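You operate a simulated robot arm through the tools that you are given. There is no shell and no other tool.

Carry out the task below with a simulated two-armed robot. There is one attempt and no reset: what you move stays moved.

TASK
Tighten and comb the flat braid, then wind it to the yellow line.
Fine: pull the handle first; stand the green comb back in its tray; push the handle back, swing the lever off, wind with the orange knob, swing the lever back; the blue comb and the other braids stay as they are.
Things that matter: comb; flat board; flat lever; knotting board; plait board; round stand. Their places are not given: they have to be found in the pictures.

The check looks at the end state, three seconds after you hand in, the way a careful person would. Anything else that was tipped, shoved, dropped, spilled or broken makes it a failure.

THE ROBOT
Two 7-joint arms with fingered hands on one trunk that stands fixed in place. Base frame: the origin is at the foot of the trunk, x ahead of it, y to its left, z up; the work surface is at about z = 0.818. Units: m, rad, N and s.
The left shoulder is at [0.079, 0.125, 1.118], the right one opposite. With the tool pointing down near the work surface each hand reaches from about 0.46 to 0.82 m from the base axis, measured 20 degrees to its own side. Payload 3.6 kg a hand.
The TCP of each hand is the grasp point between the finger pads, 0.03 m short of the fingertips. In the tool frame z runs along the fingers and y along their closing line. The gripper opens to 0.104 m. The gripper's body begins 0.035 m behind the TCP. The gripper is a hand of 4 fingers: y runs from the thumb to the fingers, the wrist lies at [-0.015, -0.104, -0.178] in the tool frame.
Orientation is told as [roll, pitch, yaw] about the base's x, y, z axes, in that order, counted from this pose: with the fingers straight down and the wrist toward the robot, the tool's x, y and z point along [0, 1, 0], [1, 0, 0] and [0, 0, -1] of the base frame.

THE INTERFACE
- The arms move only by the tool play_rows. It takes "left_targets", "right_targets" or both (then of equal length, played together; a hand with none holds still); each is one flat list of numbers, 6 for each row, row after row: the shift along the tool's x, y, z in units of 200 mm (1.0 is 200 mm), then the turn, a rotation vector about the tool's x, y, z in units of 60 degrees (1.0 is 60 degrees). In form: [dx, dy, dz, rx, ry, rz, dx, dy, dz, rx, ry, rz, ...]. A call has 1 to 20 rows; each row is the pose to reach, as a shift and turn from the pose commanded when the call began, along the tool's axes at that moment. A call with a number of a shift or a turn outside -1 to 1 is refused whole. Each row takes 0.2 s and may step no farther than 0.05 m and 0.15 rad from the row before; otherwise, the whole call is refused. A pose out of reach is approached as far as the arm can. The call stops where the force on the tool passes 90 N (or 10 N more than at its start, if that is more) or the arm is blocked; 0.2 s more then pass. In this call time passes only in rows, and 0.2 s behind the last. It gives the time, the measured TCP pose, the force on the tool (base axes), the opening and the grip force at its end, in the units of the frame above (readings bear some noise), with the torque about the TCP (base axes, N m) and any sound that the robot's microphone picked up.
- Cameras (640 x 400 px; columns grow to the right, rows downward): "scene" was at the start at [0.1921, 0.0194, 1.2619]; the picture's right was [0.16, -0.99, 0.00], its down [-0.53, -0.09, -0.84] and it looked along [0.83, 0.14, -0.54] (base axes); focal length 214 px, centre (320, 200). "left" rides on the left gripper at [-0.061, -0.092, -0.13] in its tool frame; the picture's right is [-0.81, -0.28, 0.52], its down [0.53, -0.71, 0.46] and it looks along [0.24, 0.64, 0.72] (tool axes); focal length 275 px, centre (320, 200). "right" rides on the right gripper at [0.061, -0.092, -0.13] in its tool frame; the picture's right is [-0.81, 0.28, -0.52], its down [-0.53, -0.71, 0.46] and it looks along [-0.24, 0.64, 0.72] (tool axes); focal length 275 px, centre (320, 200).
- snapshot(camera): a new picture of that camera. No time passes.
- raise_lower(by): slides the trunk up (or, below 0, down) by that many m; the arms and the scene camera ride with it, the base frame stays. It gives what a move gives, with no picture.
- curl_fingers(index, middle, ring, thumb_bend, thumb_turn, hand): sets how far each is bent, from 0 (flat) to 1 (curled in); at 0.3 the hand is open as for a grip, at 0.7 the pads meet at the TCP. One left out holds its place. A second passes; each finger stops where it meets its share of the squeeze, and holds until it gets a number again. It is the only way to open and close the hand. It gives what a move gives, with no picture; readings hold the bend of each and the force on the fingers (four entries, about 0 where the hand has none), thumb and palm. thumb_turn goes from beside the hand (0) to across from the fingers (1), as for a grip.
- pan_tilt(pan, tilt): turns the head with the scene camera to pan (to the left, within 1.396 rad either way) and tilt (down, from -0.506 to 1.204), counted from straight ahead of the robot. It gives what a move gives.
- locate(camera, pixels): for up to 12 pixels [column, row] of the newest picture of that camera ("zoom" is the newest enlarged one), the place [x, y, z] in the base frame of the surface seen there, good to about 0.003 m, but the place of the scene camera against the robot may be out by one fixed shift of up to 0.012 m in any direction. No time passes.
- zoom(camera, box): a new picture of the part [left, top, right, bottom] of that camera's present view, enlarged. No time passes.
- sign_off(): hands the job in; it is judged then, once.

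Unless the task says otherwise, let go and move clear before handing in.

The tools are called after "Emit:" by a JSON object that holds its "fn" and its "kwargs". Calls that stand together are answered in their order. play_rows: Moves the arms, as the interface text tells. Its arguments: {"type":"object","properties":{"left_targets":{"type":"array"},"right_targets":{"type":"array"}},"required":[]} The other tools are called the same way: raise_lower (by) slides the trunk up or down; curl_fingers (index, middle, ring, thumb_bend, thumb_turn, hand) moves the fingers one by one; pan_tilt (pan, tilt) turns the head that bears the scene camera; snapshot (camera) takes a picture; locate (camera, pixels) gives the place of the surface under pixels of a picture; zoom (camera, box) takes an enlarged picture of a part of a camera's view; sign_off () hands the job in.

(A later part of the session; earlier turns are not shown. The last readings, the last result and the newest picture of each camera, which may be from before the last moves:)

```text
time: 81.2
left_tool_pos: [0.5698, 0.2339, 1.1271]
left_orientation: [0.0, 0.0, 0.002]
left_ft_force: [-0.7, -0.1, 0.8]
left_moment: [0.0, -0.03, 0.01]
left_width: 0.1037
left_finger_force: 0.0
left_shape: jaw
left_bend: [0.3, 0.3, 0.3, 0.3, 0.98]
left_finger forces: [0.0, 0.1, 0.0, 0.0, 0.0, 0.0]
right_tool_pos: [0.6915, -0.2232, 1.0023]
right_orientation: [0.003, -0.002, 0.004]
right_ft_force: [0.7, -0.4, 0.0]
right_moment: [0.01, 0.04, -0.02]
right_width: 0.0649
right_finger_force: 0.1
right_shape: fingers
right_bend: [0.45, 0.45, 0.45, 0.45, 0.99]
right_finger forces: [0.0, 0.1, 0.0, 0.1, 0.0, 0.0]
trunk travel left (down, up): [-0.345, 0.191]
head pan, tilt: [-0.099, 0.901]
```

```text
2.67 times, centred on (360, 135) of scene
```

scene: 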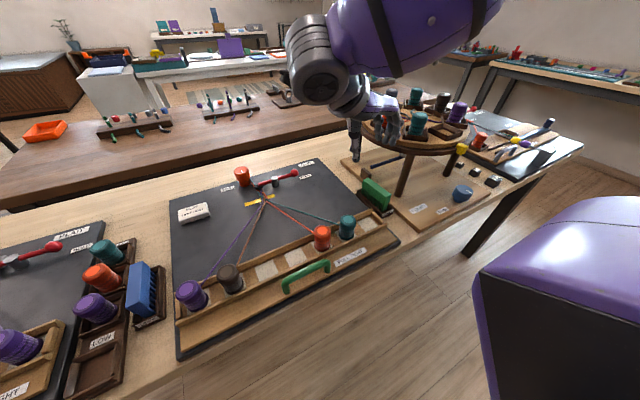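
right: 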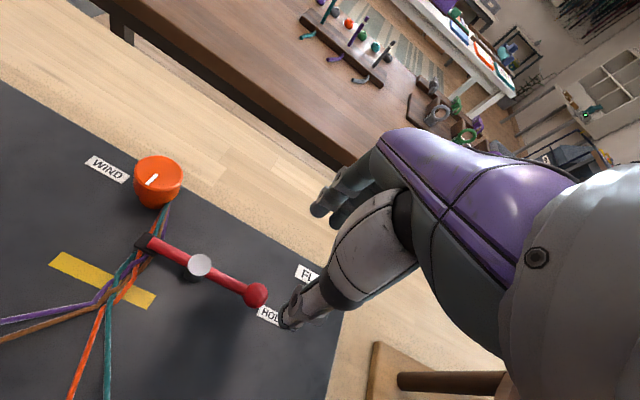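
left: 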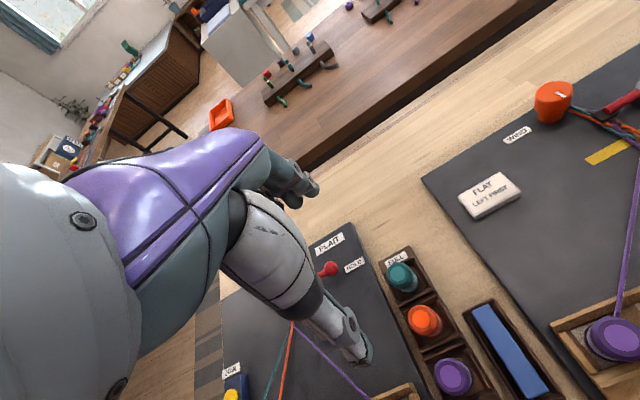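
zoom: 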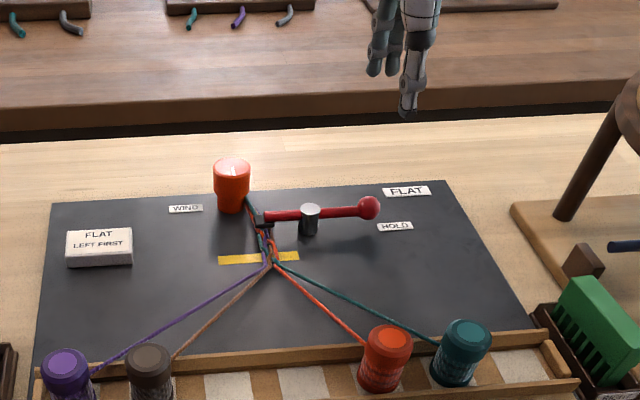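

Nice view from the right camera; I'll measure the ball, pivot, lever tip, yellow line, fell and knob here.

Emit:
{"fn": "zoom", "kwargs": {"camera": "right", "box": [30, 140, 290, 320]}}

Emit:
{"fn": "locate", "kwargs": {"camera": "right", "pixels": [[256, 293], [199, 263], [150, 240], [225, 278], [60, 258], [150, 303], [105, 280], [128, 262], [120, 282], [113, 291], [158, 175], [135, 272]]}}

```text
2.22 times, centred on (160, 230) of right
```

zoom: 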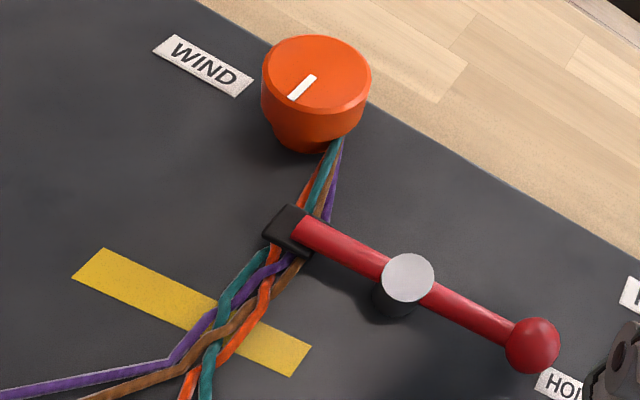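

```text
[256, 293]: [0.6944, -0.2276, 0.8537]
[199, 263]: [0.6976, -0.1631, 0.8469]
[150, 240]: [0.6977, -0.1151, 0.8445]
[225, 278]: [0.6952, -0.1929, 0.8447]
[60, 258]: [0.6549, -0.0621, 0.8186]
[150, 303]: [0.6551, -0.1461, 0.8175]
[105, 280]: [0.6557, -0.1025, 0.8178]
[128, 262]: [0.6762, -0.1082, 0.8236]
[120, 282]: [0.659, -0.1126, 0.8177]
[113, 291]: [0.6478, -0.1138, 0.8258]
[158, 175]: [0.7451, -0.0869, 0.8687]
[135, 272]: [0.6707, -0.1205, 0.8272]
```

Ball centre is (0.694,-0.227), pivot (0.697,-0.163); fell at x≈0.645, yellow line centre x≈0.655. I'll lower the open hand over the ball.

Emit:
{"fn": "play_rows", "kwargs": {"right_targets": [-0.015, 0.005, 0.2, 0, 0, 0, -0.02, 0.01, 0.4, 0, 0, 0, -0.02, 0.01, 0.58, 0, 0, 0, -0.02, 0.01, 0.68, 0, 0, 0]}}

Emit:
{"fn": "zoom", "kwargs": {"camera": "scene", "box": [290, 90, 430, 190]}}

Emit:
{"fn": "snapshot", "kwargs": {"camera": "right"}}

```text
time: 82.2
left_tool_pos: [0.5695, 0.2344, 1.1269]
left_orientation: [0.0, 0.001, 0.0]
left_ft_force: [0.2, -0.8, -0.1]
left_moment: [0.02, 0.03, -0.02]
left_width: 0.1036
left_finger_force: 0.1
left_shape: jaw
left_bend: [0.3, 0.3, 0.3, 0.3, 0.98]
left_finger forces: [0.1, 0.0, 0.1, 0.1, 0.1, 0.0]
right_tool_pos: [0.6941, -0.225, 0.8656]
right_orientation: [0.006, -0.003, 0.003]
right_ft_force: [0.0, 0.0, 0.5]
right_moment: [0.0, 0.03, 0.01]
right_width: 0.0648
right_finger_force: 0.1
right_shape: fingers
right_bend: [0.45, 0.45, 0.45, 0.45, 0.99]
right_finger forces: [0.0, 0.0, 0.0, 0.0, 0.0, 0.0]
trunk travel left (down, up): [-0.345, 0.191]
head pan, tilt: [-0.099, 0.901]
```

```text
4.00 times, centred on (360, 140) of scene
```

zoom: 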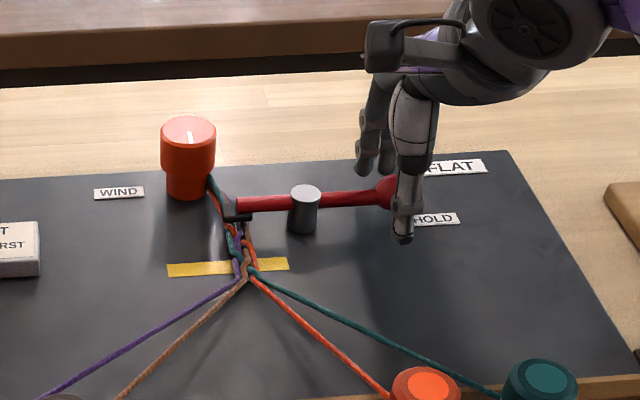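

```text
taken
```

right: 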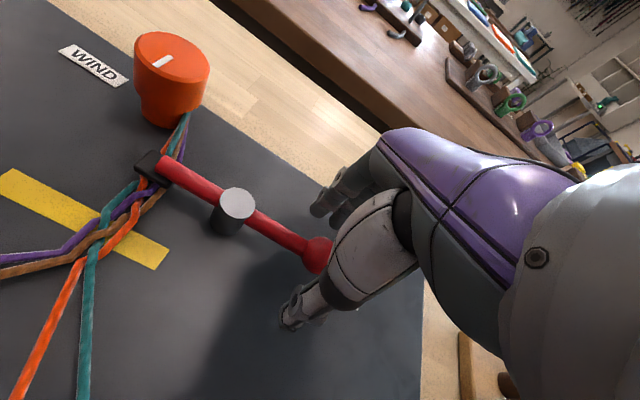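

Ball is between thumb and fingers. I'll test the swing direction gently: first push away from me (+x) in small steps.

Emit:
{"fn": "play_rows", "kwargs": {"right_targets": [0, 0.04, 0, 0, 0, 0, 0, 0.08, 0, 0, 0, 0, 0, 0.11, 0, 0, 0, 0]}}

Emit:
{"fn": "zoom", "kwargs": {"camera": "scene", "box": [290, 90, 430, 190]}}

```text
time: 83.0
left_tool_pos: [0.5688, 0.2332, 1.1262]
left_orientation: [0.0, 0.0, 0.0]
left_ft_force: [0.6, -0.7, 0.1]
left_moment: [-0.01, 0.0, 0.05]
left_width: 0.1034
left_finger_force: 0.1
left_shape: jaw
left_bend: [0.3, 0.3, 0.3, 0.3, 0.98]
left_finger forces: [0.0, 0.0, 0.1, 0.0, 0.1, 0.0]
right_tool_pos: [0.7167, -0.2259, 0.8653]
right_orientation: [0.004, 0.0, 0.003]
right_ft_force: [0.1, 0.1, -0.6]
right_moment: [-0.03, 0.04, 0.0]
right_width: 0.065
right_finger_force: 0.0
right_shape: fingers
right_bend: [0.45, 0.45, 0.45, 0.45, 0.99]
right_finger forces: [0.1, 0.0, 0.1, 0.0, 0.1, 0.0]
trunk travel left (down, up): [-0.345, 0.191]
head pan, tilt: [-0.099, 0.901]
```

```text
4.00 times, centred on (360, 140) of scene
```

zoom: 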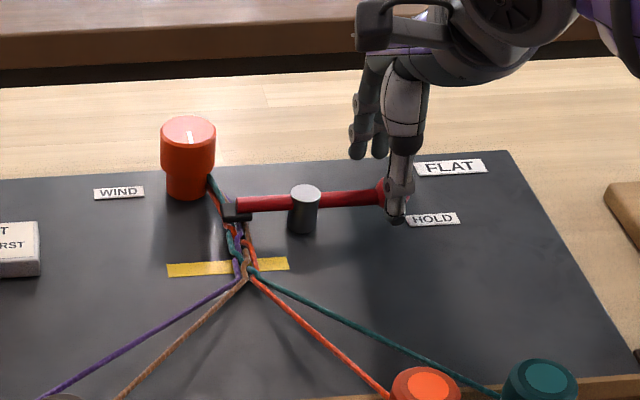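

No contact yet. Another 10 mm in small steps.

Emit:
{"fn": "play_rows", "kwargs": {"right_targets": [0, 0.02, 0, 0, 0, 0, 0, 0.04, 0, 0, 0, 0]}}

Emit:
{"fn": "zoom", "kwargs": {"camera": "scene", "box": [290, 90, 430, 190]}}

```text
time: 83.6
left_tool_pos: [0.5683, 0.2337, 1.1269]
left_orientation: [0.001, 0.0, -0.001]
left_ft_force: [0.0, -1.0, 0.5]
left_moment: [0.0, -0.02, 0.01]
left_width: 0.1037
left_finger_force: 0.2
left_shape: jaw
left_bend: [0.3, 0.3, 0.3, 0.3, 0.98]
left_finger forces: [0.1, 0.0, 0.0, 0.0, 0.1, 0.1]
right_tool_pos: [0.7232, -0.226, 0.866]
right_orientation: [0.006, -0.002, 0.004]
right_ft_force: [-2.6, 0.4, 0.1]
right_moment: [-0.01, 0.08, -0.06]
right_width: 0.07
right_finger_force: 2.0
right_shape: fingers
right_bend: [0.45, 0.45, 0.45, 0.42, 0.99]
right_finger forces: [0.1, 0.0, 0.1, 0.0, 3.4, 0.0]
trunk travel left (down, up): [-0.345, 0.191]
head pan, tilt: [-0.099, 0.901]
```

```text
4.00 times, centred on (360, 140) of scene
```

zoom: 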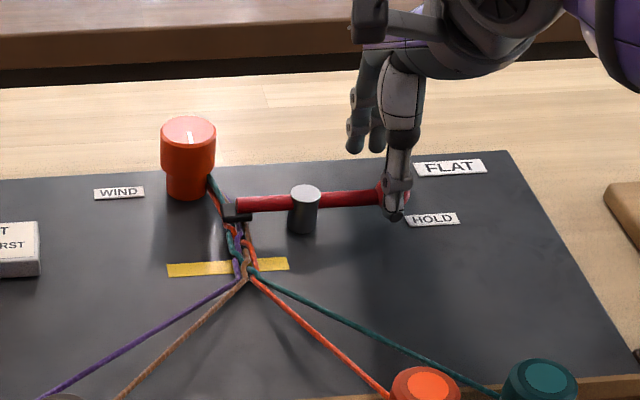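

Emit:
{"fn": "play_rows", "kwargs": {"right_targets": [0, 0.02, 0, 0, 0, 0, 0, 0.04, 0, 0, 0, 0]}}

Emit:
{"fn": "zoom", "kwargs": {"camera": "scene", "box": [290, 90, 430, 190]}}

```text
time: 84.2
left_tool_pos: [0.568, 0.2342, 1.1283]
left_orientation: [-0.001, 0.001, -0.001]
left_ft_force: [0.9, 0.0, -0.5]
left_moment: [-0.03, 0.0, 0.01]
left_width: 0.1035
left_finger_force: 0.0
left_shape: jaw
left_bend: [0.3, 0.3, 0.3, 0.3, 0.98]
left_finger forces: [0.0, 0.0, 0.0, 0.0, 0.0, 0.1]
right_tool_pos: [0.7299, -0.2272, 0.8662]
right_orientation: [0.004, -0.002, 0.002]
right_ft_force: [-6.9, 2.0, -1.0]
right_moment: [0.06, 0.12, -0.09]
right_width: 0.0746
right_finger_force: 3.4
right_shape: fingers
right_bend: [0.45, 0.45, 0.45, 0.39, 0.98]
right_finger forces: [0.0, 0.0, 0.0, 0.1, 7.1, 0.0]
right hand out of reach, approached as far as the arm can: row 2
trunk travel left (down, up): [-0.345, 0.191]
head pan, tilt: [-0.099, 0.901]
```

```text
4.00 times, centred on (360, 140) of scene
```

zoom: 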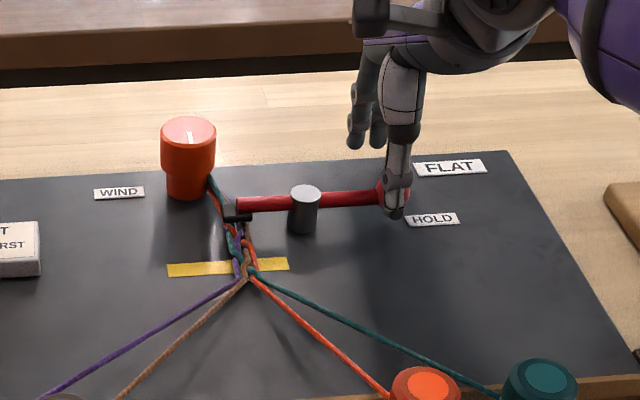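

It doesn't move away from me at 7 N (stop). I'll try the other way: draw the ball toward me with the fingers.

Emit:
{"fn": "play_rows", "kwargs": {"right_targets": [0, -0.1, 0, 0, 0, 0, 0, -0.2, 0, 0, 0, 0, 0, -0.27, 0, 0, 0, 0, 0, -0.3, 0, 0, 0, 0, 0, -0.33, 0, 0, 0, 0]}}

Emit:
{"fn": "zoom", "kwargs": {"camera": "scene", "box": [290, 90, 430, 190]}}

```text
time: 85.4
left_tool_pos: [0.5689, 0.2343, 1.1259]
left_orientation: [0.0, 0.001, 0.001]
left_ft_force: [-0.2, 0.6, 0.1]
left_moment: [0.04, -0.03, -0.02]
left_width: 0.1037
left_finger_force: 0.1
left_shape: jaw
left_bend: [0.3, 0.3, 0.3, 0.3, 0.98]
left_finger forces: [0.1, 0.0, 0.0, 0.0, 0.0, 0.0]
right_tool_pos: [0.6632, -0.2279, 0.8664]
right_orientation: [0.005, -0.002, 0.005]
right_ft_force: [1.1, -1.8, 0.2]
right_moment: [0.0, -0.06, -0.02]
right_width: 0.067
right_finger_force: 0.9
right_shape: fingers
right_bend: [0.44, 0.45, 0.45, 0.45, 0.99]
right_finger forces: [0.9, 0.5, 0.1, 0.0, 0.0, 0.0]
trunk travel left (down, up): [-0.345, 0.191]
head pan, tilt: [-0.099, 0.901]
```

```text
4.00 times, centred on (360, 140) of scene
```

zoom: 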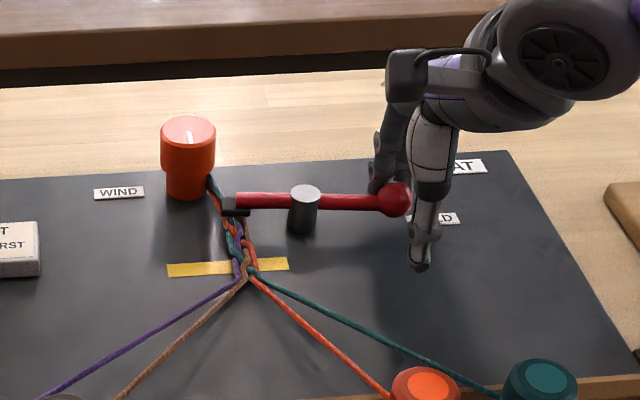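

The lever swings toward me (ball at (395,198) now lower). I'll follow its arc around the pivot.

Emit:
{"fn": "play_rows", "kwargs": {"right_targets": [0.025, -0.049, 0, 0, 0, 0, 0.045, -0.0925, 0, 0, 0, 0, 0.07, -0.1325, 0, 0, 0, 0, 0.1, -0.1685, 0, 0, 0, 0, 0.139, -0.2, 0, 0, 0, 0]}}

Emit:
{"fn": "zoom", "kwargs": {"camera": "scene", "box": [290, 90, 430, 190]}}

Emit:
{"fn": "snapshot", "kwargs": {"camera": "right"}}

```text
time: 86.6
left_tool_pos: [0.569, 0.2336, 1.1263]
left_orientation: [0.0, 0.001, 0.0]
left_ft_force: [0.7, -0.1, 0.0]
left_moment: [0.02, -0.01, 0.02]
left_width: 0.1038
left_finger_force: 0.0
left_shape: jaw
left_bend: [0.3, 0.3, 0.3, 0.3, 0.98]
left_finger forces: [0.0, 0.0, 0.0, 0.0, 0.0, 0.0]
right_tool_pos: [0.6241, -0.1994, 0.8672]
right_orientation: [0.005, 0.001, 0.004]
right_ft_force: [0.4, -0.7, -0.1]
right_moment: [-0.01, 0.01, -0.02]
right_width: 0.0651
right_finger_force: 0.1
right_shape: fingers
right_bend: [0.45, 0.45, 0.45, 0.45, 0.99]
right_finger forces: [0.1, 0.0, 0.1, 0.0, 0.0, 0.0]
trunk travel left (down, up): [-0.345, 0.191]
head pan, tilt: [-0.099, 0.901]
```

```text
4.00 times, centred on (360, 140) of scene
```

zoom: 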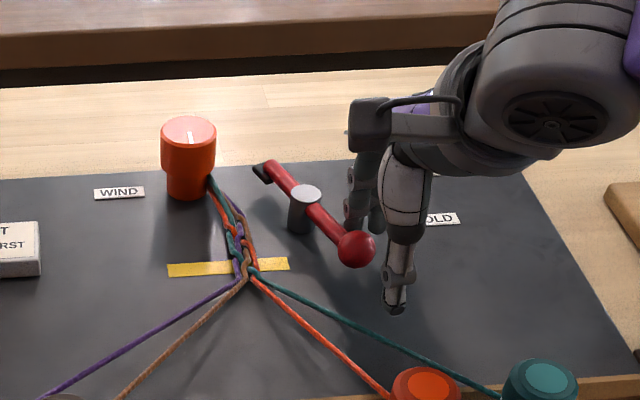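

```text
taken
```

right: 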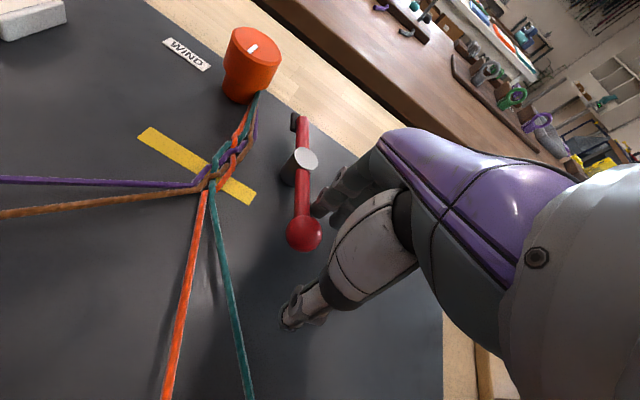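

The lever has swung clear of the braid (pad away from the strands in the right view). I'll nudge it slightly farther, to be sure it's fully off.

Emit:
{"fn": "play_rows", "kwargs": {"right_targets": [0.01, -0.02, 0, 0, 0, 0, 0.02, -0.04, 0, 0, 0, 0]}}

Emit:
{"fn": "zoom", "kwargs": {"camera": "right", "box": [100, 10, 360, 270]}}

```text
time: 87.2
left_tool_pos: [0.5687, 0.2342, 1.127]
left_orientation: [0.001, 0.0, 0.0]
left_ft_force: [0.7, 0.2, -0.6]
left_moment: [-0.01, -0.01, 0.0]
left_width: 0.1038
left_finger_force: 0.1
left_shape: jaw
left_bend: [0.3, 0.3, 0.3, 0.3, 0.98]
left_finger forces: [0.0, 0.1, 0.0, 0.0, 0.1, 0.1]
right_tool_pos: [0.6165, -0.1961, 0.8668]
right_orientation: [0.004, -0.002, 0.001]
right_ft_force: [2.4, -2.3, 0.2]
right_moment: [-0.05, -0.04, -0.12]
right_width: 0.0684
right_finger_force: 1.2
right_shape: fingers
right_bend: [0.43, 0.45, 0.45, 0.45, 0.99]
right_finger forces: [2.7, 0.0, 0.0, 0.0, 0.1, 0.0]
trunk travel left (down, up): [-0.345, 0.191]
head pan, tilt: [-0.099, 0.901]
```

```text
1.54 times, centred on (230, 140) of right
```

zoom: 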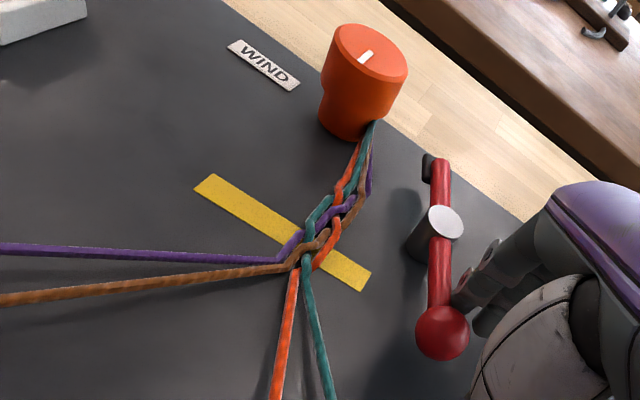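

It meets slight resistance now (≈3 N), so the lever is at its off stop. I'll back off, lift, and go above the orange knob at (0.745,-0.087).

Emit:
{"fn": "play_rows", "kwargs": {"right_targets": [0, 0.05, 0, 0, 0, 0, 0, 0.06, -0.15, 0, 0, 0, 0, 0.06, -0.35, 0, 0, 0, 0, 0.06, -0.55, 0, 0, 0, 0.13, 0.22, -0.55, 0, 0, 0, 0.3, 0.37, -0.55, 0, 0, 0, 0.45, 0.5, -0.55, 0, 0, 0, 0.545, 0.63, -0.5, 0, 0, 0]}}

Emit:
{"fn": "snapshot", "kwargs": {"camera": "right"}}

Emit:
{"fn": "zoom", "kwargs": {"camera": "scene", "box": [270, 60, 450, 200]}}

```text
time: 89.0
left_tool_pos: [0.569, 0.2338, 1.1258]
left_orientation: [0.001, -0.001, -0.001]
left_ft_force: [-0.5, 0.2, -0.4]
left_moment: [-0.02, -0.01, 0.01]
left_width: 0.1039
left_finger_force: 0.0
left_shape: jaw
left_bend: [0.3, 0.3, 0.3, 0.3, 0.98]
left_finger forces: [0.0, 0.0, 0.0, 0.0, 0.1, 0.0]
right_tool_pos: [0.6834, -0.1459, 0.9764]
right_orientation: [0.005, -0.003, 0.001]
right_ft_force: [0.2, -0.2, -0.7]
right_moment: [0.01, -0.02, 0.03]
right_width: 0.0652
right_finger_force: 0.1
right_shape: fingers
right_bend: [0.45, 0.45, 0.45, 0.45, 0.99]
right_finger forces: [0.0, 0.0, 0.0, 0.0, 0.0, 0.0]
right hand out of reach, approached as far as the arm can: row 6, 7, 8
trunk travel left (down, up): [-0.345, 0.191]
head pan, tilt: [-0.099, 0.901]
```

```text
taken
```

right: 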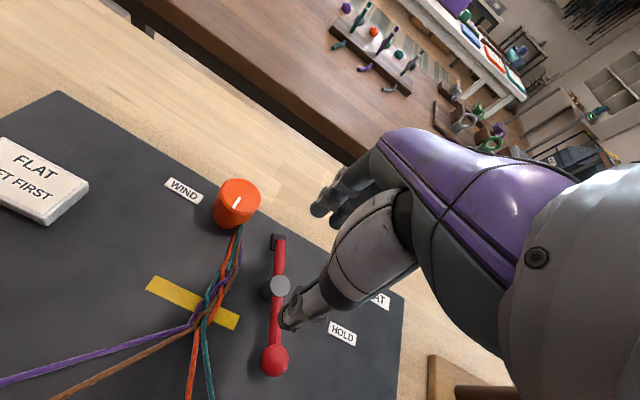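

```text
2.86 times, centred on (360, 130) of scene
```

zoom: 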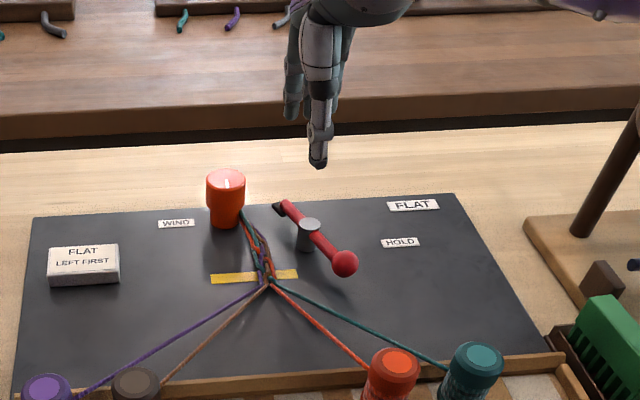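

The right arm reaches only x≈0.683 at this height. Raising the trunk should let the forearm slope down and extend reach; I'll try that.

Emit:
{"fn": "raise_lower", "kwargs": {"by": 0.15}}

Emit:
{"fn": "play_rows", "kwargs": {"right_targets": [0.07, 0.06, 0.2, 0, 0, 0, 0.14, 0.12, 0.4, 0, 0, 0, 0.22, 0.2, 0.6, 0, 0, 0, 0.295, 0.308, 0.75, 0, 0, 0]}}

Emit:
{"fn": "snapshot", "kwargs": {"camera": "right"}}

```text
time: 90.7
left_tool_pos: [0.5701, 0.2345, 1.2743]
left_orientation: [0.001, 0.002, -0.001]
left_ft_force: [-0.2, 0.1, 0.5]
left_moment: [0.01, 0.05, 0.0]
left_width: 0.1039
left_finger_force: 0.1
left_shape: jaw
left_bend: [0.3, 0.3, 0.3, 0.3, 0.98]
left_finger forces: [0.0, 0.1, 0.1, 0.0, 0.0, 0.0]
right_tool_pos: [0.6595, -0.1455, 1.2755]
right_orientation: [0.004, -0.229, 0.003]
right_ft_force: [0.8, -1.1, -0.2]
right_moment: [-0.02, -0.02, 0.03]
right_width: 0.0649
right_finger_force: 0.0
right_shape: fingers
right_bend: [0.45, 0.45, 0.45, 0.45, 0.99]
right_finger forces: [0.1, 0.0, 0.0, 0.0, 0.0, 0.0]
trunk travel left (down, up): [-0.495, 0.041]
head pan, tilt: [-0.099, 0.901]
```

```text
time: 91.7
left_tool_pos: [0.5699, 0.233, 1.2742]
left_orientation: [0.002, 0.003, 0.001]
left_ft_force: [-0.4, -0.5, -0.1]
left_moment: [-0.01, 0.01, -0.01]
left_width: 0.1039
left_finger_force: 0.0
left_shape: jaw
left_bend: [0.3, 0.3, 0.3, 0.3, 0.98]
left_finger forces: [0.1, 0.0, 0.0, 0.0, 0.0, 0.0]
right_tool_pos: [0.6639, -0.1392, 1.1096]
right_orientation: [0.004, -0.235, 0.0]
right_ft_force: [-0.5, 0.3, 0.1]
right_moment: [0.0, 0.02, 0.01]
right_width: 0.065
right_finger_force: 0.0
right_shape: fingers
right_bend: [0.45, 0.45, 0.45, 0.45, 0.99]
right_finger forces: [0.0, 0.0, 0.1, 0.0, 0.1, 0.0]
right hand out of reach, approached as far as the arm can: row 1, 2, 3, 4
trunk travel left (down, up): [-0.495, 0.041]
head pan, tilt: [-0.099, 0.901]
```

```text
taken
```

right: 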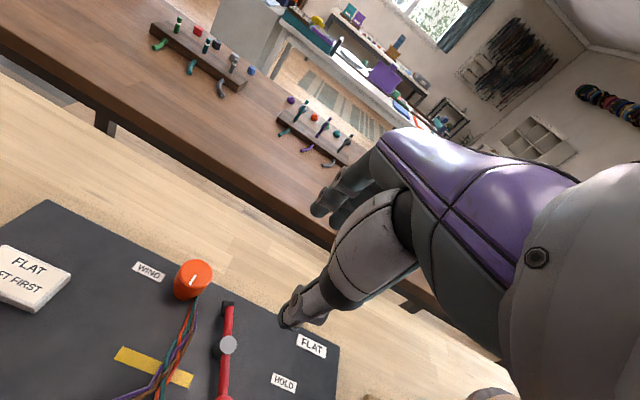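

The commanded pose ran away from what the arm can do; I'll bring the hand back to an easy pose first and re-check.

Emit:
{"fn": "play_rows", "kwargs": {"right_targets": [0, -0.2, 0, 0, 0, 0, 0, -0.4, 0, 0, 0, 0, 0, -0.6, 0.1, 0, 0, 0]}}

```text
time: 92.5
left_tool_pos: [0.5698, 0.2347, 1.2766]
left_orientation: [0.0, 0.0, 0.002]
left_ft_force: [0.4, -0.2, -0.7]
left_moment: [-0.02, 0.0, 0.01]
left_width: 0.1039
left_finger_force: 0.0
left_shape: jaw
left_bend: [0.3, 0.3, 0.3, 0.3, 0.98]
left_finger forces: [0.0, 0.0, 0.0, 0.1, 0.0, 0.0]
right_tool_pos: [0.5505, -0.1394, 1.0634]
right_orientation: [0.005, -0.23, 0.002]
right_ft_force: [0.1, -0.2, 0.0]
right_moment: [0.0, 0.0, 0.02]
right_width: 0.0651
right_finger_force: 0.1
right_shape: fingers
right_bend: [0.45, 0.45, 0.45, 0.45, 0.99]
right_finger forces: [0.0, 0.1, 0.0, 0.1, 0.0, 0.0]
trunk travel left (down, up): [-0.495, 0.041]
head pan, tilt: [-0.099, 0.901]
```

Emit:
{"fn": "play_rows", "kwargs": {"right_targets": [0, 0, 0, 0.11, 0, 0, 0, 0, 0, 0.22, 0, 0]}}

Emit:
{"fn": "play_rows", "kwargs": {"right_targets": [0.043, 0.12, 0.16, 0, 0, 0, 0.087, 0.25, 0.32, 0, 0, 0, 0.13, 0.4, 0.47, 0, 0, 0, 0.173, 0.56, 0.565, 0, 0, 0, 0.217, 0.72, 0.565, 0, 0, 0]}}

```text
time: 93.1
left_tool_pos: [0.5689, 0.234, 1.2775]
left_orientation: [0.0, -0.001, 0.001]
left_ft_force: [-0.1, -0.7, -0.1]
left_moment: [0.0, 0.02, 0.0]
left_width: 0.1038
left_finger_force: 0.0
left_shape: jaw
left_bend: [0.3, 0.3, 0.3, 0.3, 0.98]
left_finger forces: [0.0, 0.0, 0.0, 0.0, 0.1, 0.0]
right_tool_pos: [0.5512, -0.1402, 1.0627]
right_orientation: [0.004, 0.003, 0.005]
right_ft_force: [-0.4, 0.0, -0.1]
right_moment: [0.0, 0.0, -0.01]
right_width: 0.065
right_finger_force: 0.0
right_shape: fingers
right_bend: [0.45, 0.45, 0.45, 0.45, 0.99]
right_finger forces: [0.0, 0.0, 0.0, 0.0, 0.1, 0.1]
trunk travel left (down, up): [-0.495, 0.041]
head pan, tilt: [-0.099, 0.901]
```

```text
time: 94.3
left_tool_pos: [0.5686, 0.2351, 1.2771]
left_orientation: [0.0, 0.0, 0.0]
left_ft_force: [0.1, 0.3, 0.2]
left_moment: [-0.01, -0.03, -0.01]
left_width: 0.1036
left_finger_force: 0.1
left_shape: jaw
left_bend: [0.3, 0.3, 0.3, 0.3, 0.98]
left_finger forces: [0.1, 0.1, 0.0, 0.1, 0.1, 0.0]
right_tool_pos: [0.6168, -0.1559, 0.9973]
right_orientation: [0.004, 0.0, 0.005]
right_ft_force: [-0.2, 0.5, 1.0]
right_moment: [-0.01, -0.02, -0.01]
right_width: 0.065
right_finger_force: 0.0
right_shape: fingers
right_bend: [0.45, 0.45, 0.45, 0.45, 0.99]
right_finger forces: [0.0, 0.1, 0.1, 0.0, 0.1, 0.0]
right hand out of reach, approached as far as the arm can: row 2, 3, 4, 5
trunk travel left (down, up): [-0.495, 0.041]
head pan, tilt: [-0.099, 0.901]
```

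The right arm is worse with the trunk raised. I'll retreat up, lower the trunk again, and try a positive yaw, which matched the arm's line during combing.

Emit:
{"fn": "play_rows", "kwargs": {"right_targets": [0, -0.2, -0.2, 0, 0, 0, 0, -0.35, -0.4, 0, 0, 0, 0, -0.35, -0.6, 0, 0, 0, 0, -0.35, -0.8, 0, 0, 0]}}

Emit:
{"fn": "snapshot", "kwargs": {"camera": "scene"}}

```text
refused: row 1 steps farther than a row can; nothing moved
```

```text
taken
```

scene: 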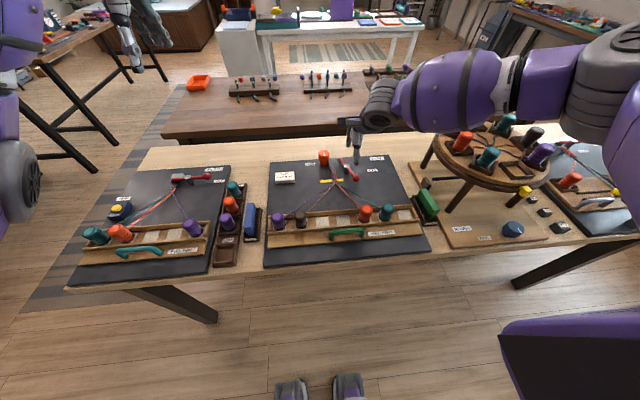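

Emit:
{"fn": "play_rows", "kwargs": {"right_targets": [0, -0.1, -0.15, 0, 0, 0, 0, -0.2, -0.3, 0, 0, 0, 0, -0.3, -0.45, 0, 0, 0, 0, -0.35, -0.65, 0, 0, 0, 0, -0.35, -0.8, 0, 0, 0]}}

Emit:
{"fn": "raise_lower", "kwargs": {"by": -0.15}}

Emit:
{"fn": "snapshot", "kwargs": {"camera": "scene"}}

```text
time: 95.5
left_tool_pos: [0.5692, 0.2336, 1.2769]
left_orientation: [0.0, 0.0, 0.0]
left_ft_force: [0.7, -0.2, -0.2]
left_moment: [-0.03, -0.03, 0.01]
left_width: 0.1037
left_finger_force: 0.1
left_shape: jaw
left_bend: [0.3, 0.3, 0.3, 0.3, 0.98]
left_finger forces: [0.0, 0.0, 0.0, 0.0, 0.0, 0.1]
right_tool_pos: [0.5449, -0.1573, 1.1572]
right_orientation: [0.003, 0.0, 0.002]
right_ft_force: [-0.6, 0.2, 0.2]
right_moment: [-0.01, 0.02, -0.01]
right_width: 0.0651
right_finger_force: 0.1
right_shape: fingers
right_bend: [0.45, 0.45, 0.45, 0.45, 0.99]
right_finger forces: [0.0, 0.0, 0.1, 0.0, 0.1, 0.0]
trunk travel left (down, up): [-0.495, 0.041]
head pan, tilt: [-0.099, 0.901]
```

```text
time: 97.3
left_tool_pos: [0.5691, 0.2343, 1.1267]
left_orientation: [-0.001, 0.0, 0.0]
left_ft_force: [-0.5, 0.5, 0.0]
left_moment: [0.03, -0.03, 0.02]
left_width: 0.1036
left_finger_force: 0.1
left_shape: jaw
left_bend: [0.3, 0.3, 0.3, 0.3, 0.98]
left_finger forces: [0.0, 0.0, 0.0, 0.0, 0.0, 0.0]
right_tool_pos: [0.5459, -0.1588, 1.0056]
right_orientation: [0.004, -0.002, 0.003]
right_ft_force: [0.5, 0.2, 0.4]
right_moment: [0.0, 0.01, 0.02]
right_width: 0.065
right_finger_force: 0.1
right_shape: fingers
right_bend: [0.45, 0.45, 0.45, 0.45, 0.99]
right_finger forces: [0.0, 0.0, 0.0, 0.0, 0.0, 0.1]
trunk travel left (down, up): [-0.345, 0.191]
head pan, tilt: [-0.099, 0.901]
```

```text
taken
```

scene: 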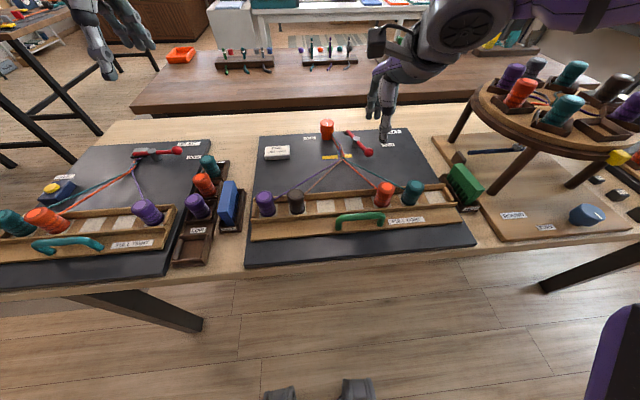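

Emit:
{"fn": "play_rows", "kwargs": {"right_targets": [0, 0.05, 0, 0, 0, -0.133, 0.03, 0.1, 0, 0, 0, -0.266, 0.06, 0.15, 0, 0, 0, -0.4, 0.1, 0.2, 0.05, 0, 0, -0.533, 0.15, 0.3, 0.1, 0, 0, -0.667]}}

```text
time: 98.5
left_tool_pos: [0.5692, 0.2336, 1.1258]
left_orientation: [0.0, 0.001, -0.001]
left_ft_force: [-0.3, -0.5, 0.0]
left_moment: [-0.02, -0.03, 0.01]
left_width: 0.1037
left_finger_force: 0.1
left_shape: jaw
left_bend: [0.3, 0.3, 0.3, 0.3, 0.98]
left_finger forces: [0.0, 0.0, 0.0, 0.0, 0.0, 0.0]
right_tool_pos: [0.6072, -0.1258, 0.9863]
right_orientation: [0.005, -0.003, 0.703]
right_ft_force: [-0.6, 0.2, 0.4]
right_moment: [0.04, 0.01, 0.0]
right_width: 0.065
right_finger_force: 0.0
right_shape: fingers
right_bend: [0.45, 0.45, 0.45, 0.45, 0.99]
right_finger forces: [0.0, 0.1, 0.1, 0.1, 0.0, 0.1]
trunk travel left (down, up): [-0.345, 0.191]
head pan, tilt: [-0.099, 0.901]
```

Emit:
{"fn": "play_rows", "kwargs": {"right_targets": [-0.06, 0.13, 0.046, 0, 0, 0, -0.12, 0.26, 0.092, 0, 0, 0, -0.178, 0.39, 0.138, 0, 0, 0, -0.238, 0.52, 0.184, 0, 0, 0, -0.297, 0.652, 0.23, 0, 0, 0]}}

Emit:
{"fn": "snapshot", "kwargs": {"camera": "scene"}}

```text
time: 99.7
left_tool_pos: [0.5712, 0.2327, 1.1254]
left_orientation: [0.003, 0.002, 0.001]
left_ft_force: [0.0, -0.1, -0.3]
left_moment: [-0.01, 0.04, -0.01]
left_width: 0.1034
left_finger_force: 0.1
left_shape: jaw
left_bend: [0.3, 0.3, 0.3, 0.3, 0.98]
left_finger forces: [0.1, 0.0, 0.0, 0.0, 0.0, 0.0]
right_tool_pos: [0.6724, -0.106, 0.9159]
right_orientation: [0.005, -0.005, 0.704]
right_ft_force: [0.9, -1.0, 1.2]
right_moment: [0.05, 0.09, 0.0]
right_width: 0.0649
right_finger_force: 0.0
right_shape: fingers
right_bend: [0.45, 0.45, 0.45, 0.45, 0.99]
right_finger forces: [0.0, 0.1, 0.0, 0.0, 0.0, 0.0]
right hand out of reach, approached as far as the arm can: row 3, 4, 5
trunk travel left (down, up): [-0.345, 0.191]
head pan, tilt: [-0.099, 0.901]
```

```text
taken
```

scene: 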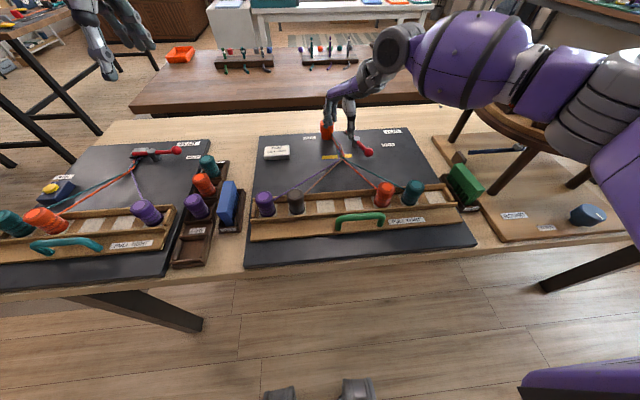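

The elbow is swung far out to the right, near the round stand. I'll check its distance before going on.

Emit:
{"fn": "locate", "kwargs": {"camera": "scene", "pixels": [[600, 115], [575, 80], [530, 65], [460, 60], [620, 150], [560, 130], [400, 50], [330, 140], [630, 190], [505, 125]]}}

Emit:
{"fn": "pan_tilt", "kwargs": {"pan": -0.7, "tilt": 0.6}}

Emit:
{"fn": "snapshot", "kwargs": {"camera": "scene"}}

```text
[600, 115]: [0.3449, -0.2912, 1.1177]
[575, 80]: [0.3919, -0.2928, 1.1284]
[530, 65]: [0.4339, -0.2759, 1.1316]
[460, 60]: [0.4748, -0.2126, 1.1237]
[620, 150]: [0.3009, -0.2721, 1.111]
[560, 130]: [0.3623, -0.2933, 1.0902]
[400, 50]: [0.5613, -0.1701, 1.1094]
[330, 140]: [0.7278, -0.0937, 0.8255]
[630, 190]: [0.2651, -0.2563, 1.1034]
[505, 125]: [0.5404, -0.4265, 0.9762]
```

```text
time: 100.7
left_tool_pos: [0.5689, 0.2333, 1.1265]
left_orientation: [0.0, -0.001, 0.0]
left_ft_force: [0.1, 0.5, 1.2]
left_moment: [0.02, 0.01, -0.03]
left_width: 0.1034
left_finger_force: 0.1
left_shape: jaw
left_bend: [0.3, 0.3, 0.3, 0.3, 0.98]
left_finger forces: [0.0, 0.0, 0.0, 0.0, 0.1, 0.0]
right_tool_pos: [0.6711, -0.1062, 0.9169]
right_orientation: [0.004, -0.005, 0.703]
right_ft_force: [-0.1, 0.1, 0.2]
right_moment: [-0.02, 0.03, -0.03]
right_width: 0.0649
right_finger_force: 0.0
right_shape: fingers
right_bend: [0.45, 0.45, 0.45, 0.45, 0.99]
right_finger forces: [0.1, 0.0, 0.0, 0.1, 0.0, 0.1]
trunk travel left (down, up): [-0.345, 0.191]
head pan, tilt: [-0.7, 0.6]
```

```text
taken
```

scene: 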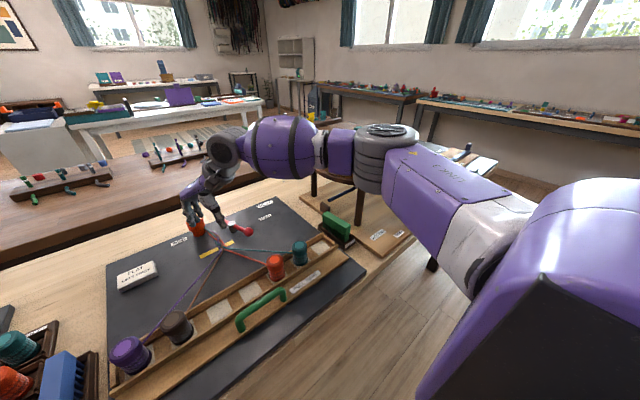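

The elbow is at about (0.37,-0.35,1.12), clear of the stand. The limit seems to be wrist bend, so I'll test tilting the fingers slightly forward (pitch −17°) at this yaw while extending toward the knob.

Emit:
{"fn": "play_rows", "kwargs": {"right_targets": [0, 0, -0.05, -0.1, 0, 0, 0, 0, -0.1, -0.2, 0, 0, 0, 0, -0.15, -0.29, 0, 0]}}

```text
time: 101.5
left_tool_pos: [0.568, 0.2339, 1.1267]
left_orientation: [-0.001, 0.0, -0.001]
left_ft_force: [1.0, 0.4, 0.1]
left_moment: [0.02, -0.03, -0.05]
left_width: 0.1038
left_finger_force: 0.0
left_shape: jaw
left_bend: [0.3, 0.3, 0.3, 0.3, 0.98]
left_finger forces: [0.1, 0.0, 0.1, 0.0, 0.0, 0.1]
right_tool_pos: [0.6711, -0.1063, 0.9449]
right_orientation: [0.002, -0.31, 0.701]
right_ft_force: [-1.0, -0.4, -0.2]
right_moment: [-0.01, 0.02, -0.04]
right_width: 0.0649
right_finger_force: 0.1
right_shape: fingers
right_bend: [0.45, 0.45, 0.45, 0.45, 0.99]
right_finger forces: [0.0, 0.0, 0.0, 0.1, 0.0, 0.0]
trunk travel left (down, up): [-0.345, 0.191]
head pan, tilt: [-0.7, 0.6]
```

Emit:
{"fn": "play_rows", "kwargs": {"right_targets": [-0.055, 0.109, 0.035, 0, 0, 0, -0.11, 0.218, 0.07, 0, 0, 0, -0.166, 0.327, 0.105, 0, 0, 0]}}

Emit:
{"fn": "snapshot", "kwargs": {"camera": "scene"}}

```text
time: 102.3
left_tool_pos: [0.5681, 0.2349, 1.1256]
left_orientation: [0.0, 0.0, 0.002]
left_ft_force: [0.2, 0.3, -0.5]
left_moment: [0.01, -0.01, 0.0]
left_width: 0.1038
left_finger_force: 0.0
left_shape: jaw
left_bend: [0.3, 0.3, 0.3, 0.3, 0.98]
left_finger forces: [0.1, 0.0, 0.1, 0.0, 0.0, 0.0]
right_tool_pos: [0.7196, -0.0966, 0.9447]
right_orientation: [0.002, -0.308, 0.704]
right_ft_force: [-0.3, 0.9, -0.3]
right_moment: [-0.02, 0.0, 0.02]
right_width: 0.0653
right_finger_force: 0.0
right_shape: fingers
right_bend: [0.45, 0.45, 0.45, 0.45, 0.99]
right_finger forces: [0.1, 0.1, 0.0, 0.1, 0.0, 0.0]
right hand out of reach, approached as far as the arm can: row 3
trunk travel left (down, up): [-0.345, 0.191]
head pan, tilt: [-0.7, 0.6]
```

```text
taken
```

scene: 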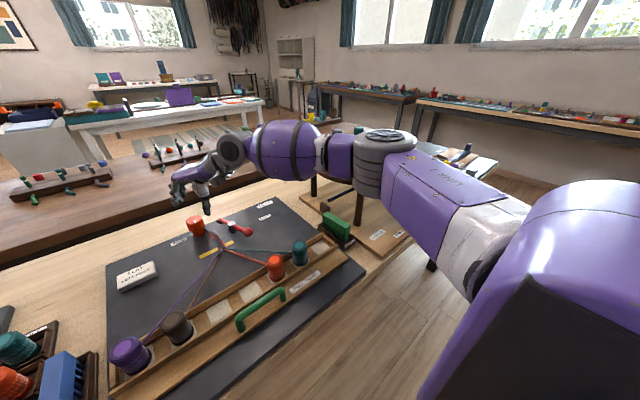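

Tilting helps, so wrist bend is the limiter. With yaw 40° I'll retry with the trunk raised, so the forearm slopes down.

Emit:
{"fn": "play_rows", "kwargs": {"right_targets": [0, -0.15, -0.1, 0, 0, 0, 0, -0.25, -0.25, 0, 0, 0]}}

Emit:
{"fn": "raise_lower", "kwargs": {"by": 0.14}}

Emit:
{"fn": "play_rows", "kwargs": {"right_targets": [0, 0, 0.1, 0.1, 0, 0, 0, 0, 0.2, 0.2, 0, 0, 0, 0, 0.3, 0.295, 0, 0]}}

```text
time: 102.9
left_tool_pos: [0.5684, 0.234, 1.128]
left_orientation: [0.0, 0.0, 0.0]
left_ft_force: [-0.4, 0.3, 0.6]
left_moment: [-0.02, 0.0, 0.01]
left_width: 0.1039
left_finger_force: 0.1
left_shape: jaw
left_bend: [0.3, 0.3, 0.3, 0.3, 0.98]
left_finger forces: [0.0, 0.0, 0.0, 0.0, 0.0, 0.0]
right_tool_pos: [0.6723, -0.1373, 0.977]
right_orientation: [0.003, -0.306, 0.701]
right_ft_force: [0.2, -0.8, -0.7]
right_moment: [0.03, 0.02, 0.0]
right_width: 0.0651
right_finger_force: 0.1
right_shape: fingers
right_bend: [0.45, 0.45, 0.45, 0.45, 0.99]
right_finger forces: [0.0, 0.0, 0.1, 0.0, 0.0, 0.0]
trunk travel left (down, up): [-0.345, 0.191]
head pan, tilt: [-0.7, 0.6]
```

```text
time: 104.5
left_tool_pos: [0.5694, 0.2339, 1.2659]
left_orientation: [0.002, 0.001, 0.001]
left_ft_force: [1.6, -0.9, -0.7]
left_moment: [0.01, -0.02, 0.01]
left_width: 0.1035
left_finger_force: 0.1
left_shape: jaw
left_bend: [0.3, 0.3, 0.3, 0.3, 0.98]
left_finger forces: [0.0, 0.0, 0.0, 0.1, 0.1, 0.1]
right_tool_pos: [0.6726, -0.1385, 1.1155]
right_orientation: [0.004, -0.305, 0.703]
right_ft_force: [-0.4, -0.2, 0.9]
right_moment: [-0.01, 0.02, 0.01]
right_width: 0.0651
right_finger_force: 0.0
right_shape: fingers
right_bend: [0.45, 0.45, 0.45, 0.45, 0.99]
right_finger forces: [0.0, 0.0, 0.0, 0.0, 0.1, 0.0]
trunk travel left (down, up): [-0.485, 0.051]
head pan, tilt: [-0.7, 0.6]
```

```text
time: 105.3
left_tool_pos: [0.5693, 0.2337, 1.2663]
left_orientation: [-0.001, 0.0, 0.001]
left_ft_force: [1.3, 0.7, 0.6]
left_moment: [0.02, -0.03, 0.02]
left_width: 0.1036
left_finger_force: 0.1
left_shape: jaw
left_bend: [0.3, 0.3, 0.3, 0.3, 0.98]
left_finger forces: [0.0, 0.0, 0.0, 0.0, 0.0, 0.1]
right_tool_pos: [0.6482, -0.1422, 1.0648]
right_orientation: [0.002, 0.002, 0.701]
right_ft_force: [-1.0, -0.4, 0.8]
right_moment: [0.01, 0.0, 0.01]
right_width: 0.0649
right_finger_force: 0.1
right_shape: fingers
right_bend: [0.45, 0.45, 0.45, 0.45, 0.99]
right_finger forces: [0.0, 0.1, 0.0, 0.0, 0.2, 0.0]
right hand out of reach, approached as far as the arm can: row 2, 3
trunk travel left (down, up): [-0.485, 0.051]
head pan, tilt: [-0.7, 0.6]
```

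Emit:
{"fn": "play_rows", "kwargs": {"right_targets": [0, 0, 0.19, 0, 0, 0, 0, 0, 0.38, 0, 0, 0, 0, 0, 0.56, 0, 0, 0, -0.04, 0.13, 0.575, 0, 0, 0, -0.083, 0.27, 0.575, 0, 0, 0, -0.13, 0.42, 0.575, 0, 0, 0]}}

Emit:
{"fn": "snapshot", "kwargs": {"camera": "scene"}}

```text
time: 106.7
left_tool_pos: [0.5695, 0.2348, 1.2664]
left_orientation: [0.0, 0.001, -0.001]
left_ft_force: [0.0, -0.4, 0.3]
left_moment: [0.03, 0.01, -0.03]
left_width: 0.1038
left_finger_force: 0.1
left_shape: jaw
left_bend: [0.3, 0.3, 0.3, 0.3, 0.98]
left_finger forces: [0.0, 0.0, 0.1, 0.0, 0.1, 0.0]
right_tool_pos: [0.6304, -0.1543, 0.9851]
right_orientation: [0.002, 0.003, 0.703]
right_ft_force: [-0.3, -0.2, 0.1]
right_moment: [0.02, 0.01, -0.03]
right_width: 0.065
right_finger_force: 0.1
right_shape: fingers
right_bend: [0.45, 0.45, 0.45, 0.45, 0.99]
right_finger forces: [0.0, 0.0, 0.1, 0.0, 0.1, 0.1]
right hand out of reach, approached as far as the arm can: row 1, 2, 3, 4, 5, 6
trunk travel left (down, up): [-0.485, 0.051]
head pan, tilt: [-0.7, 0.6]
```

```text
taken
```

scene: 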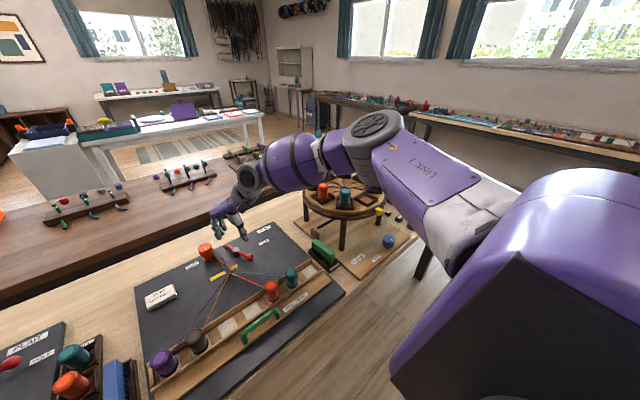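

Reach shrinks as the hand gets lower relative to the shoulder, so the trunk should go down rather than up. I'll retreat up and back, then lower the trunk in steps.

Emit:
{"fn": "play_rows", "kwargs": {"right_targets": [0, -0.1, -0.15, 0, 0, 0, 0, -0.25, -0.3, 0, 0, 0, 0, -0.35, -0.5, 0, 0, 0, 0, -0.35, -0.7, 0, 0, 0, 0, -0.35, -0.9, 0, 0, 0, 0, -0.35, -1.0, 0, 0, 0]}}

Emit:
{"fn": "raise_lower", "kwargs": {"by": -0.2}}

Emit:
{"fn": "pan_tilt", "kwargs": {"pan": -0.5, "tilt": 0.7}}

Emit:
{"fn": "snapshot", "kwargs": {"camera": "scene"}}

```text
time: 108.1
left_tool_pos: [0.5687, 0.233, 1.2667]
left_orientation: [0.0, -0.001, 0.0]
left_ft_force: [-0.1, -0.6, 0.3]
left_moment: [0.01, -0.03, 0.02]
left_width: 0.1036
left_finger_force: 0.0
left_shape: jaw
left_bend: [0.3, 0.3, 0.3, 0.3, 0.98]
left_finger forces: [0.0, 0.0, 0.0, 0.0, 0.0, 0.0]
right_tool_pos: [0.577, -0.2007, 1.1836]
right_orientation: [0.004, 0.005, 0.704]
right_ft_force: [0.3, 0.1, -0.1]
right_moment: [0.0, 0.0, -0.01]
right_width: 0.0653
right_finger_force: 0.0
right_shape: fingers
right_bend: [0.45, 0.45, 0.45, 0.45, 0.99]
right_finger forces: [0.0, 0.0, 0.1, 0.1, 0.0, 0.0]
trunk travel left (down, up): [-0.485, 0.051]
head pan, tilt: [-0.7, 0.6]
```

```text
time: 110.3
left_tool_pos: [0.5682, 0.2349, 1.0679]
left_orientation: [0.001, -0.002, 0.0]
left_ft_force: [0.4, -0.6, 0.6]
left_moment: [0.02, -0.02, 0.03]
left_width: 0.1036
left_finger_force: 0.1
left_shape: jaw
left_bend: [0.3, 0.3, 0.3, 0.3, 0.98]
left_finger forces: [0.1, 0.1, 0.0, 0.1, 0.0, 0.0]
right_tool_pos: [0.5769, -0.1983, 0.9844]
right_orientation: [0.002, 0.0, 0.701]
right_ft_force: [-0.5, 1.1, 0.8]
right_moment: [0.01, 0.03, 0.01]
right_width: 0.0653
right_finger_force: 0.1
right_shape: fingers
right_bend: [0.45, 0.45, 0.45, 0.45, 0.99]
right_finger forces: [0.0, 0.0, 0.0, 0.0, 0.1, 0.1]
trunk travel left (down, up): [-0.285, 0.251]
head pan, tilt: [-0.7, 0.6]
```

```text
time: 111.0
left_tool_pos: [0.5693, 0.2341, 1.0657]
left_orientation: [0.001, 0.0, 0.003]
left_ft_force: [0.3, 0.3, -0.7]
left_moment: [0.01, -0.01, -0.03]
left_width: 0.1039
left_finger_force: 0.2
left_shape: jaw
left_bend: [0.3, 0.3, 0.3, 0.3, 0.98]
left_finger forces: [0.0, 0.0, 0.0, 0.0, 0.0, 0.0]
right_tool_pos: [0.5772, -0.1988, 0.9842]
right_orientation: [0.003, 0.004, 0.704]
right_ft_force: [0.6, 0.3, -0.6]
right_moment: [-0.02, 0.0, 0.01]
right_width: 0.065
right_finger_force: 0.1
right_shape: fingers
right_bend: [0.45, 0.45, 0.45, 0.45, 0.99]
right_finger forces: [0.0, 0.0, 0.1, 0.0, 0.1, 0.0]
trunk travel left (down, up): [-0.285, 0.251]
head pan, tilt: [-0.499, 0.7]
```

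```text
taken
```

scene: 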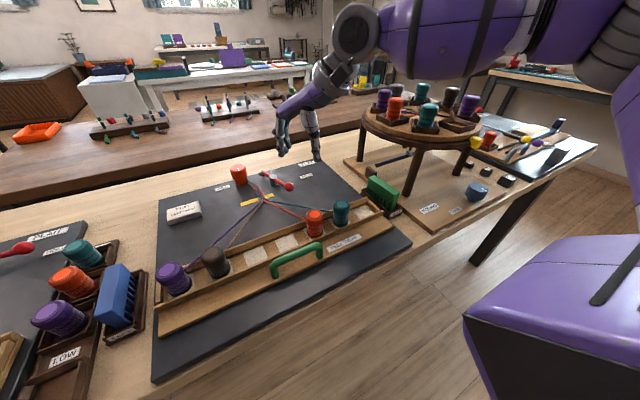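

Emit:
{"fn": "play_rows", "kwargs": {"right_targets": [-0.019, 0.167, 0.028, 0, 0, 0, -0.038, 0.333, 0.057, 0, 0, 0, -0.057, 0.5, 0.085, 0, 0, 0, -0.076, 0.667, 0.113, 0, 0, 0, -0.095, 0.833, 0.142, 0, 0, 0, -0.114, 0.995, 0.17, 0, 0, 0]}}

Emit:
{"fn": "snapshot", "kwargs": {"camera": "scene"}}

```text
time: 112.4
left_tool_pos: [0.5706, 0.2336, 1.0664]
left_orientation: [0.0, -0.001, -0.001]
left_ft_force: [-0.2, -0.3, -0.1]
left_moment: [0.02, 0.0, -0.02]
left_width: 0.1037
left_finger_force: 0.0
left_shape: jaw
left_bend: [0.3, 0.3, 0.3, 0.3, 0.98]
left_finger forces: [0.0, 0.1, 0.1, 0.0, 0.0, 0.0]
right_tool_pos: [0.6896, -0.1317, 0.9528]
right_orientation: [0.004, 0.001, 0.7]
right_ft_force: [0.3, 1.3, 0.5]
right_moment: [0.0, -0.03, 0.01]
right_width: 0.0649
right_finger_force: 0.1
right_shape: fingers
right_bend: [0.45, 0.45, 0.45, 0.45, 0.99]
right_finger forces: [0.0, 0.1, 0.0, 0.1, 0.1, 0.1]
right hand out of reach, approached as far as the arm can: row 4, 5, 6
trunk travel left (down, up): [-0.285, 0.251]
head pan, tilt: [-0.499, 0.7]
```

```text
taken
```

scene: 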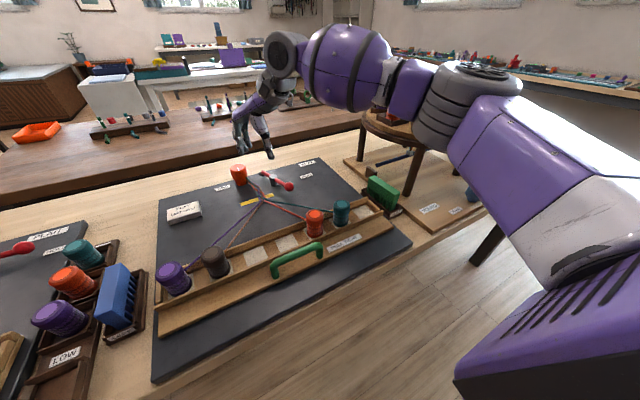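

Emit:
{"fn": "locate", "kwargs": {"camera": "scene", "pixels": [[435, 145], [470, 75], [440, 110], [400, 90], [350, 100], [470, 160], [505, 95], [410, 130]]}}

```text
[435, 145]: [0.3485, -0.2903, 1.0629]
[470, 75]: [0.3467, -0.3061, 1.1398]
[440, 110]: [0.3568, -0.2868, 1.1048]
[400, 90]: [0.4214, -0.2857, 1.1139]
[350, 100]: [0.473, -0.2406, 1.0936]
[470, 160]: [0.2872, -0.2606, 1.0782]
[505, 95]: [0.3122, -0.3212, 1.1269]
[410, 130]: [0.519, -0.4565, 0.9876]
```

Emit:
{"fn": "play_rows", "kwargs": {"right_targets": [0, 0, 0, 0, 0, 0.13, 0, 0, 0, 0, 0, 0.26, 0.0, 0.0, 0, 0, 0, 0.39, -0.02, 0.05, 0, 0, 0, 0.39, -0.04, 0.1, 0, 0, 0, 0.39]}}

```text
time: 113.6
left_tool_pos: [0.5677, 0.233, 1.0662]
left_orientation: [0.001, 0.0, 0.0]
left_ft_force: [0.5, 0.4, 0.6]
left_moment: [0.01, -0.01, -0.04]
left_width: 0.1036
left_finger_force: 0.1
left_shape: jaw
left_bend: [0.3, 0.3, 0.3, 0.3, 0.98]
left_finger forces: [0.1, 0.1, 0.0, 0.1, 0.1, 0.0]
right_tool_pos: [0.6898, -0.131, 0.9532]
right_orientation: [0.001, 0.005, 0.293]
right_ft_force: [0.5, 0.8, 0.0]
right_moment: [-0.01, -0.01, 0.02]
right_width: 0.065
right_finger_force: 0.1
right_shape: fingers
right_bend: [0.45, 0.45, 0.45, 0.45, 0.99]
right_finger forces: [0.1, 0.1, 0.1, 0.1, 0.0, 0.1]
right hand out of reach, approached as far as the arm can: row 4, 5
trunk travel left (down, up): [-0.285, 0.251]
head pan, tilt: [-0.499, 0.7]
```

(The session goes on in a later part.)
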